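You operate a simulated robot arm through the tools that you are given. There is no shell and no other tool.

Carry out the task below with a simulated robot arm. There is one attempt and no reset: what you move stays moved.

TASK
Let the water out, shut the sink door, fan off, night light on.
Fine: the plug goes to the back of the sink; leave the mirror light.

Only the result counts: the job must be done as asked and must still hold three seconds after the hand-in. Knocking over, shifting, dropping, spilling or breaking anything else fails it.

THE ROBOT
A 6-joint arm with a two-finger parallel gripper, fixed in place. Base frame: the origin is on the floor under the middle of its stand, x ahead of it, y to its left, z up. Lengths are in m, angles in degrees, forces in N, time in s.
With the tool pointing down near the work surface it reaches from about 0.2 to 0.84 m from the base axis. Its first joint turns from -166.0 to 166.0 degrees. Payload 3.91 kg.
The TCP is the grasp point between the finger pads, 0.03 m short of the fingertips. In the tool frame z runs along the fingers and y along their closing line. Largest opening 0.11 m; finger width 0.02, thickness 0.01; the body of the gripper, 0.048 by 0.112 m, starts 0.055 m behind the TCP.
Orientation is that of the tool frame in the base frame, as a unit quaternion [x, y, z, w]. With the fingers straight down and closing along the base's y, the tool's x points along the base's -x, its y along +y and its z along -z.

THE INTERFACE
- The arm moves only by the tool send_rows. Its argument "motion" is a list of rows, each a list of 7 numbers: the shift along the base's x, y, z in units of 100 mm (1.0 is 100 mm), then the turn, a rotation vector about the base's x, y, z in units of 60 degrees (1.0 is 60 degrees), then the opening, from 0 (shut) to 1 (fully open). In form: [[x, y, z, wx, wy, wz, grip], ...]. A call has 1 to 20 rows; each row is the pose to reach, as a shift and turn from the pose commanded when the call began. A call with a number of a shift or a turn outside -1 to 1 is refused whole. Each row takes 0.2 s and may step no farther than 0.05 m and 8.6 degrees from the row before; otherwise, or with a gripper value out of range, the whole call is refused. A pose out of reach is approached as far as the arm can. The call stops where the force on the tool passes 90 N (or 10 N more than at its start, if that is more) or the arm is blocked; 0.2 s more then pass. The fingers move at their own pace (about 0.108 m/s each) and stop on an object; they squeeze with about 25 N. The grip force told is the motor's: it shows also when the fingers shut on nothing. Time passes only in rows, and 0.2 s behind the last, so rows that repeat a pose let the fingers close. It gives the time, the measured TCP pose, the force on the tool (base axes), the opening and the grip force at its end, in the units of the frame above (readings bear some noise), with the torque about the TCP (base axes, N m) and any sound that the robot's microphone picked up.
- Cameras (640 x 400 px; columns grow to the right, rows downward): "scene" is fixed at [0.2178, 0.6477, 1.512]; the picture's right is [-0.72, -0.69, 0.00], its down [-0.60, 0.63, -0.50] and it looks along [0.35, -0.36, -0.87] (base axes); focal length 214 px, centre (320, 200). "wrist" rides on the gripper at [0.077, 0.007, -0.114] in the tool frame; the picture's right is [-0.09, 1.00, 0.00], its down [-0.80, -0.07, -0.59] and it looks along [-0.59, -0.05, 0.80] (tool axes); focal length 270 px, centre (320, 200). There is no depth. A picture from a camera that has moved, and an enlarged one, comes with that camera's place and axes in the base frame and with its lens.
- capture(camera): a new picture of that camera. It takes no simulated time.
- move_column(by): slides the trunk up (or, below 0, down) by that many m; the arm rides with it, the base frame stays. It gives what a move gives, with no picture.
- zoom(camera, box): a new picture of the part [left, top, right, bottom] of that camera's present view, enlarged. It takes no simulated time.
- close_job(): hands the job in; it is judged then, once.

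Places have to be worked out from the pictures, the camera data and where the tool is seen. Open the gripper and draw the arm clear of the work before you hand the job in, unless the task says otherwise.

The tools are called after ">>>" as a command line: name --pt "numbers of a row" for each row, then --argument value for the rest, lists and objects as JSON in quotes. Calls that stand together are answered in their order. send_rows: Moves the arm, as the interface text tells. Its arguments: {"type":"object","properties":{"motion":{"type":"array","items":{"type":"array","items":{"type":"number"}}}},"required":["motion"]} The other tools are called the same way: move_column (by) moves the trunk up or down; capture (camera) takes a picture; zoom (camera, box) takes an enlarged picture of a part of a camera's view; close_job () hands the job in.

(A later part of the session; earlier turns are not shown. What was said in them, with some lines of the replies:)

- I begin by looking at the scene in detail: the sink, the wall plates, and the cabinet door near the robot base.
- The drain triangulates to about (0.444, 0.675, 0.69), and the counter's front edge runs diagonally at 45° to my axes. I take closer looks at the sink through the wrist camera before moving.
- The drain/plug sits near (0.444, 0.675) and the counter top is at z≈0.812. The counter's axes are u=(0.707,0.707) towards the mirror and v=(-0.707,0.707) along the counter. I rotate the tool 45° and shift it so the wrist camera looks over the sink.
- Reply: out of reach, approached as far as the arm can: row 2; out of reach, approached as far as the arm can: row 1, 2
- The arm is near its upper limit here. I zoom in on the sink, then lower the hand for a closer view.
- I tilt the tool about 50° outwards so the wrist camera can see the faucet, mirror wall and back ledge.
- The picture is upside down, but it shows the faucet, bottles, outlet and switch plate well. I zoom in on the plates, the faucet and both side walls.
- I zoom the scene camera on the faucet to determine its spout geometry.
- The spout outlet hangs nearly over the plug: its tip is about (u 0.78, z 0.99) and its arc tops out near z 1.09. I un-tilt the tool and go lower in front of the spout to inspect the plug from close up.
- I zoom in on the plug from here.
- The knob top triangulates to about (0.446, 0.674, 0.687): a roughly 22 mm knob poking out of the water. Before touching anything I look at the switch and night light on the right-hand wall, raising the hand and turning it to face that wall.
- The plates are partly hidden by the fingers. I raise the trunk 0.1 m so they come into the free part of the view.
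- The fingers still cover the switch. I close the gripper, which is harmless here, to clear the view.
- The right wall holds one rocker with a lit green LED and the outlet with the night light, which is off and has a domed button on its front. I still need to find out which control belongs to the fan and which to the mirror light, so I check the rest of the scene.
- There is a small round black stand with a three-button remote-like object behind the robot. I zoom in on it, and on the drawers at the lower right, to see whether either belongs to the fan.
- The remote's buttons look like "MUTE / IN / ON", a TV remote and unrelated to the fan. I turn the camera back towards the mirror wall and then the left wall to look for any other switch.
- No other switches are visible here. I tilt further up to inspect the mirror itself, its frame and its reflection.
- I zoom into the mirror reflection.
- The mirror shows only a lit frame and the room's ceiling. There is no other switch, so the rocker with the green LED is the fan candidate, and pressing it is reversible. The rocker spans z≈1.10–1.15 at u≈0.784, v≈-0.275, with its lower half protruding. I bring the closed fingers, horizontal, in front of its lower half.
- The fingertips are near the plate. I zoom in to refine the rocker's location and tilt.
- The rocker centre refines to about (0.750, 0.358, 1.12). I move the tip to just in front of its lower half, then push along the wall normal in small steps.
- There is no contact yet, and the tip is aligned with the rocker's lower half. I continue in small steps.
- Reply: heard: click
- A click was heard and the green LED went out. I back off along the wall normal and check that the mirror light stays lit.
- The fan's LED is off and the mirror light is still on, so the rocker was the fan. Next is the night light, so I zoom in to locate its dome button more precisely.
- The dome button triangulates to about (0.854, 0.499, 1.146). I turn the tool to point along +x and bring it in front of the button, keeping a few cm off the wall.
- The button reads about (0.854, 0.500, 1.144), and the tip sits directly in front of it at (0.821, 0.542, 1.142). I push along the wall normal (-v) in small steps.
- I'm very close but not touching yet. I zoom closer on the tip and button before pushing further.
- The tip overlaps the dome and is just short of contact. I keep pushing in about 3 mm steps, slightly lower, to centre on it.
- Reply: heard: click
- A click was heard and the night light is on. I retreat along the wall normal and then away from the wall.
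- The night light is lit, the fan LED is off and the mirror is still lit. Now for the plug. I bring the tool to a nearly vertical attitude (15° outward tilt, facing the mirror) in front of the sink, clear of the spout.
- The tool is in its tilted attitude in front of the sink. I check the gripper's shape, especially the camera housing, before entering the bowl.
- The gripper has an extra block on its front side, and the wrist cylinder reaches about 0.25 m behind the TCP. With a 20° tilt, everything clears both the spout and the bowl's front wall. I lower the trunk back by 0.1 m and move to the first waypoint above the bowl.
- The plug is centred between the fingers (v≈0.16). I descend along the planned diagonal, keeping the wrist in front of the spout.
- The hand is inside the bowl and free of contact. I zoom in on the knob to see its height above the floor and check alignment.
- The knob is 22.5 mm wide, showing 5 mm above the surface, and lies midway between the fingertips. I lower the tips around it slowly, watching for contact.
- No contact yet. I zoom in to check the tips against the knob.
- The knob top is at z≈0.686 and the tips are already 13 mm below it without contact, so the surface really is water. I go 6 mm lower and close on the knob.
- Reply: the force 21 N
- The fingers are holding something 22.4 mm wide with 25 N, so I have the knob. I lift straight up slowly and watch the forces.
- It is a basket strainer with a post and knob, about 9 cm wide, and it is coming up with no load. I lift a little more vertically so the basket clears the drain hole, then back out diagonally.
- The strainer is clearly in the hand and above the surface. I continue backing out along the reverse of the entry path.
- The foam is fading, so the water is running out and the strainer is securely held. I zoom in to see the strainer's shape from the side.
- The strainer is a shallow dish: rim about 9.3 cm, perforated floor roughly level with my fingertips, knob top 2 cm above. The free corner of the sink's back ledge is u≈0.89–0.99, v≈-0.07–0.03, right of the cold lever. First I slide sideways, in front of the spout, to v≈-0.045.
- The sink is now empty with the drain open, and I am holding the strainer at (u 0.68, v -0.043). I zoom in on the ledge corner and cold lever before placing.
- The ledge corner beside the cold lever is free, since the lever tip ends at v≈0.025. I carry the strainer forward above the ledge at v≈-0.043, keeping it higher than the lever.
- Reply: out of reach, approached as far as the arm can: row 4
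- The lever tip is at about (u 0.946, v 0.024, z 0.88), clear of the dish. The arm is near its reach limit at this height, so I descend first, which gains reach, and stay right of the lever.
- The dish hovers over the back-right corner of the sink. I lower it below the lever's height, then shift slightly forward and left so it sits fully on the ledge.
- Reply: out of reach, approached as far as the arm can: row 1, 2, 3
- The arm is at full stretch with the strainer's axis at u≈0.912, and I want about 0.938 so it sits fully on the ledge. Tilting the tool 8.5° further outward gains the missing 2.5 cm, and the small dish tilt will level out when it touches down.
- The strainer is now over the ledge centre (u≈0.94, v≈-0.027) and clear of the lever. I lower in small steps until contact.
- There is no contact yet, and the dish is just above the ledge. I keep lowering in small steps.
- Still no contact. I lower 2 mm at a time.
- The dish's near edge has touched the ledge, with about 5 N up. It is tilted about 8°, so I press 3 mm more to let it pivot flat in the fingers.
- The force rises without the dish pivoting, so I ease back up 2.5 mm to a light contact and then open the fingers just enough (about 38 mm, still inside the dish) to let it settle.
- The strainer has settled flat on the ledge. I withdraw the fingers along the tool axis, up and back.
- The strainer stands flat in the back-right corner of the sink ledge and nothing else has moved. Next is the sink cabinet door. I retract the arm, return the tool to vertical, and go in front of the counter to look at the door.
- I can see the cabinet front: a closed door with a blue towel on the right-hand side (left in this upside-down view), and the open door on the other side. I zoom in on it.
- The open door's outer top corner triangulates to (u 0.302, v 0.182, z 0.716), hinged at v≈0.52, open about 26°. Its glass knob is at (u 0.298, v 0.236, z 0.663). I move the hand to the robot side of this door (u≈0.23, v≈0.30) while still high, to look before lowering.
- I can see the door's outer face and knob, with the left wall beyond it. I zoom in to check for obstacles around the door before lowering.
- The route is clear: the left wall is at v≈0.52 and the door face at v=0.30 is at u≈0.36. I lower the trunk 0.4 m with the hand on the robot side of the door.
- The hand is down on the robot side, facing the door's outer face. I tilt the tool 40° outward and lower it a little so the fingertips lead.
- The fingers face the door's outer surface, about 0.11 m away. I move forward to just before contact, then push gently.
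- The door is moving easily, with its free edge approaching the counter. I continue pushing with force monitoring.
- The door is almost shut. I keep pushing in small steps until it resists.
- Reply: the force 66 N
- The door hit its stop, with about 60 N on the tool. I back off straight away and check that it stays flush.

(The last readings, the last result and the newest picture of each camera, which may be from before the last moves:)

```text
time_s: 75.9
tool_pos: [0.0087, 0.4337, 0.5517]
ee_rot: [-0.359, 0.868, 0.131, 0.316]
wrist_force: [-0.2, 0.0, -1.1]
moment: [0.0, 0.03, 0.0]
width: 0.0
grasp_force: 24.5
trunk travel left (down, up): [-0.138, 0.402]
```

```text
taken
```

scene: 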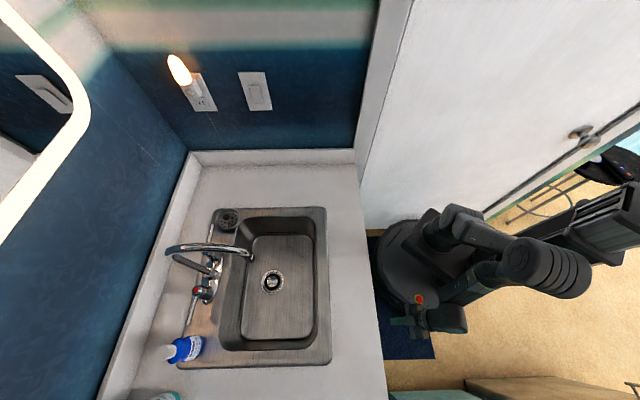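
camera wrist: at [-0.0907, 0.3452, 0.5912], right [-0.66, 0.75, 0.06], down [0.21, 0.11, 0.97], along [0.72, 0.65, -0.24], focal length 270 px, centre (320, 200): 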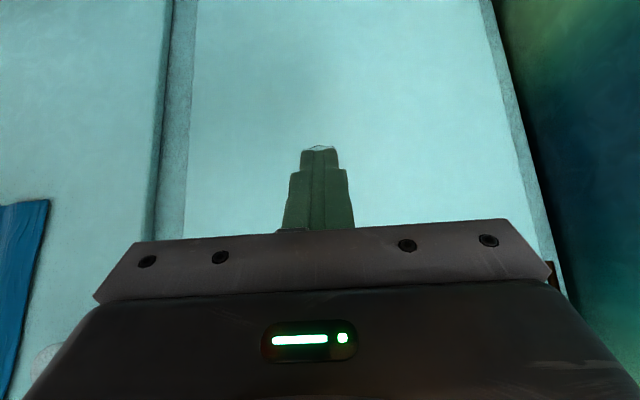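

The door looks flush from here. I back away further, restore the tool to vertical, and raise the trunk to check the door from above.

>>> send_rows --pt "-0.12 -0.12 0.1 -0.094 0.094 0 0" --pt "-0.24 -0.24 0.2 -0.188 0.188 0 0" --pt "-0.36 -0.36 0.35 -0.283 0.283 0 0" --pt "-0.48 -0.48 0.5 -0.377 0.377 0 0" --pt "-0.58 -0.58 0.7 -0.471 0.471 0 0"

>>> move_column --by 0.4

>>> capture --camera "wrist"

>>> zoom --camera "wrist" --box '[50, 30, 480, 230]'

>>> capture --camera "scene"

```text
time_s: 77.1
tool_pos: [-0.0509, 0.3758, 0.6214]
ee_rot: [-0.383, 0.924, -0.001, -0.002]
wrist_force: [-0.2, 0.1, -0.7]
moment: [0.03, -0.02, -0.01]
width: 0.0
grasp_force: 25.0
trunk travel left (down, up): [-0.138, 0.402]
```

```text
time_s: 80.9
tool_pos: [-0.0505, 0.3768, 1.0205]
ee_rot: [-0.383, 0.924, -0.001, -0.001]
wrist_force: [0.9, -0.7, -0.6]
moment: [0.01, 0.0, 0.0]
width: 0.0002
grasp_force: 25.1
trunk travel left (down, up): [-0.538, 0.002]
```

```text
taken
camera wrist: at [-0.1098, 0.326, 1.1362], right [-0.64, 0.77, 0.0], down [0.62, 0.52, 0.59], along [0.45, 0.38, -0.81], focal length 270 px, centre (320, 200)
```

wrist: 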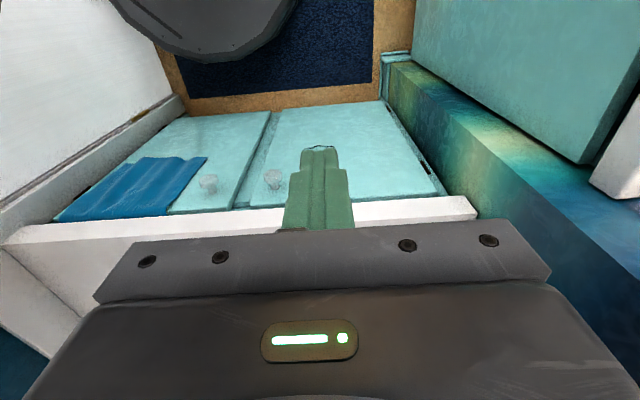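

```text
1.49 times, centred on (265, 130) of wrist
camera zoom: at [-0.1098, 0.326, 1.1362], right [-0.64, 0.77, 0.0], down [0.62, 0.52, 0.59], along [0.45, 0.38, -0.81], focal length 402 px, centre (402, 304)
```

zoom: 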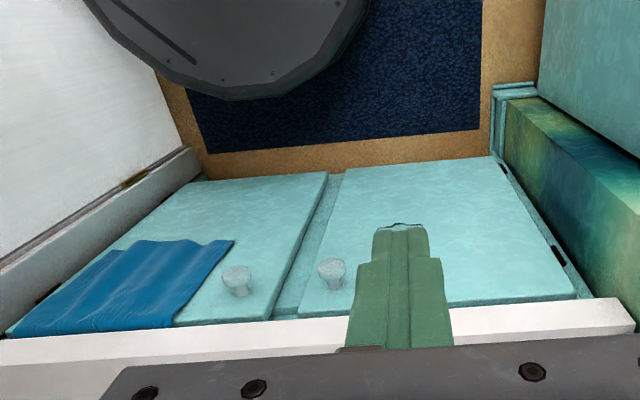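

```text
taken
```

scene: 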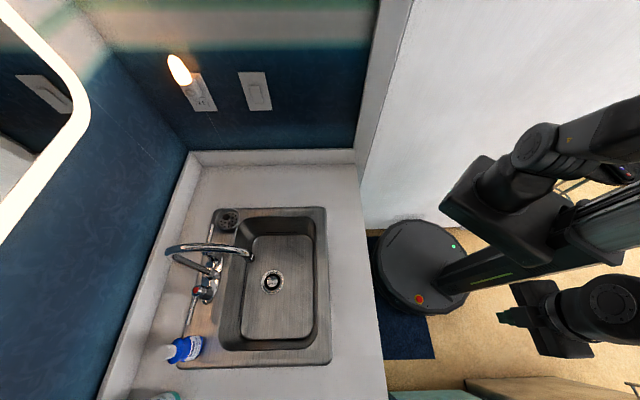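

The sink door is flush with its neighbour, and the towel is undisturbed. I open the gripper in free space and take final looks at the ledge, wall plates and mirror.

>>> send_rows --pt "0 0 0 0 0 0 0.3" --pt "0 0 0 0 0 0 0.6" --pt "0 0 0 0 0 0 1" --pt "0 0 0 0 0 0 1" --pt "0 0 0 0 0 0 1" --pt "0 0 0 0 0 0 1"

>>> zoom --camera "scene" --box '[170, 190, 350, 380]'

>>> zoom --camera "scene" --box '[0, 20, 300, 140]'

>>> zoom --camera "wrist" --box '[50, 30, 480, 230]'

>>> zoom --camera "scene" --box '[205, 195, 255, 235]'

```text
time_s: 82.3
tool_pos: [-0.0505, 0.3755, 1.0206]
ee_rot: [-0.383, 0.924, -0.001, -0.001]
wrist_force: [-1.2, -0.5, 0.4]
moment: [-0.04, -0.02, -0.03]
width: 0.1099
grasp_force: 0.2
trunk travel left (down, up): [-0.538, 0.002]
```

```text
2.11 times, centred on (260, 285) of scene
camera zoom: at [0.2178, 0.6477, 1.512], right [-0.72, -0.69, 0.0], down [-0.6, 0.63, -0.5], along [0.35, -0.36, -0.87], focal length 452 px, centre (446, 21)
```

zoom: 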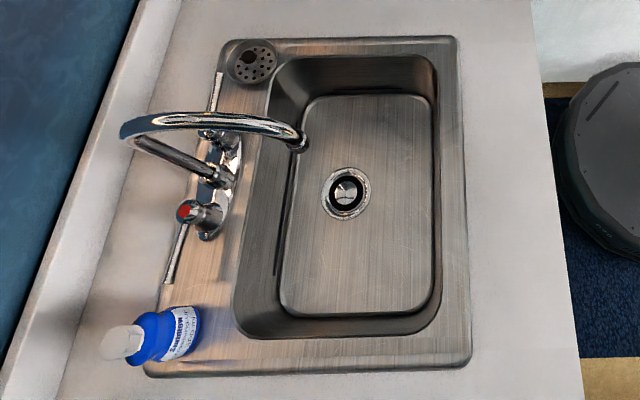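

```text
2.13 times, centred on (150, 80) of scene
camera zoom: at [0.2178, 0.6477, 1.512], right [-0.72, -0.69, 0.0], down [-0.6, 0.63, -0.5], along [0.35, -0.36, -0.87], focal length 458 px, centre (683, 456)
```

zoom: 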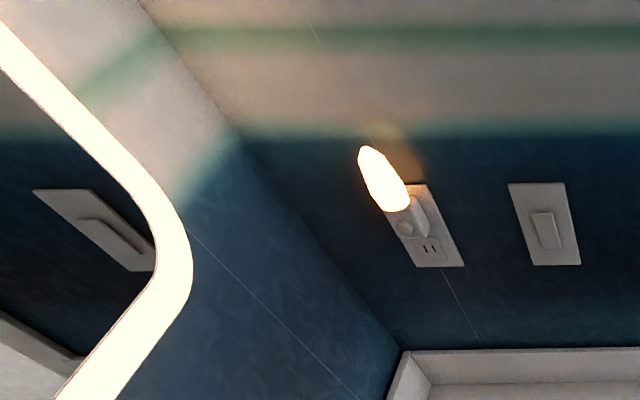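

```text
1.49 times, centred on (265, 130) of wrist
camera zoom: at [-0.1098, 0.326, 1.1363], right [-0.64, 0.77, 0.0], down [0.62, 0.52, 0.59], along [0.45, 0.38, -0.81], focal length 402 px, centre (402, 304)
```

zoom: 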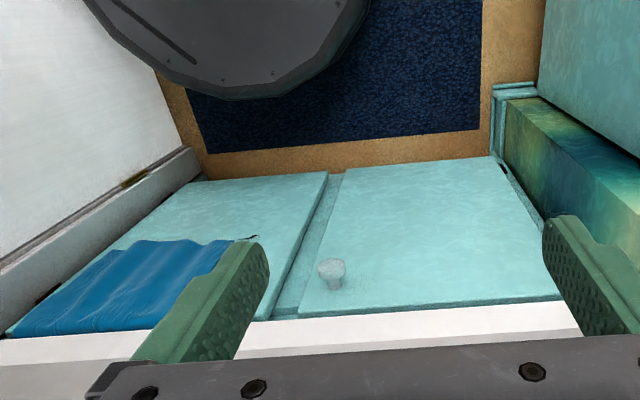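

```text
10.00 times, centred on (230, 215) of scene
camera zoom: at [0.2178, 0.6477, 1.512], right [-0.72, -0.69, 0.0], down [-0.6, 0.63, -0.5], along [0.35, -0.36, -0.87], focal length 2145 px, centre (1220, 50)
```

zoom: 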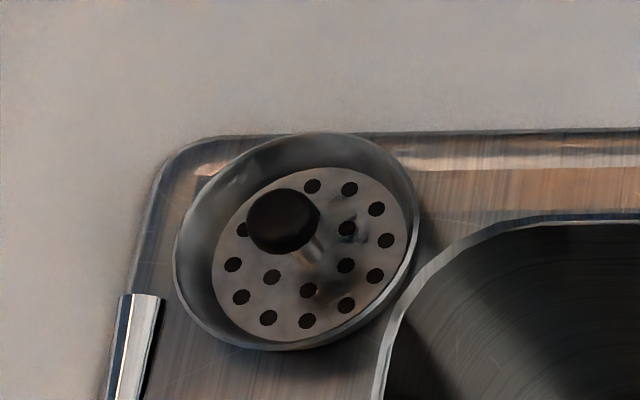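

All the checks agree:
- **Water:** the sink is drained.
- **Plug:** the strainer sits on the ledge at the back of the sink.
- **Door:** the sink door is shut.
- **Fan and lights:** the fan LED is off, the night light is on, and the mirror light is still lit.

The gripper is open and the arm is clear, so I hand the job in.

>>> close_job

```text
The job is handed in.
```

The job is done and handed in. I don't have the judge's result yet. The last pictures before hand-in showed everything as you asked:

- **Water:** the sink is empty and the drain is open.
- **Plug:** it is a strainer with a knob. It sits flat on the ledge behind the bowl, in the corner to the right of the taps. I read "the back of the sink" as that ledge rather than the back of the bowl.
- **Sink door:** it is shut and level with the door next to it. I pushed it until it stopped, which peaked at about 65 N. It stayed shut when I backed away.
- **Fan:** I pressed the wall switch with the green light. It clicked and the light went out. I never heard or saw the fan itself. It was the only switch I found, and the mirror light stayed on when I pressed it.
- **Night light:** it is on.
- **Mirror light:** still on.

The bottles, taps and towel look undisturbed. The gripper is open and the arm is clear of the counter.
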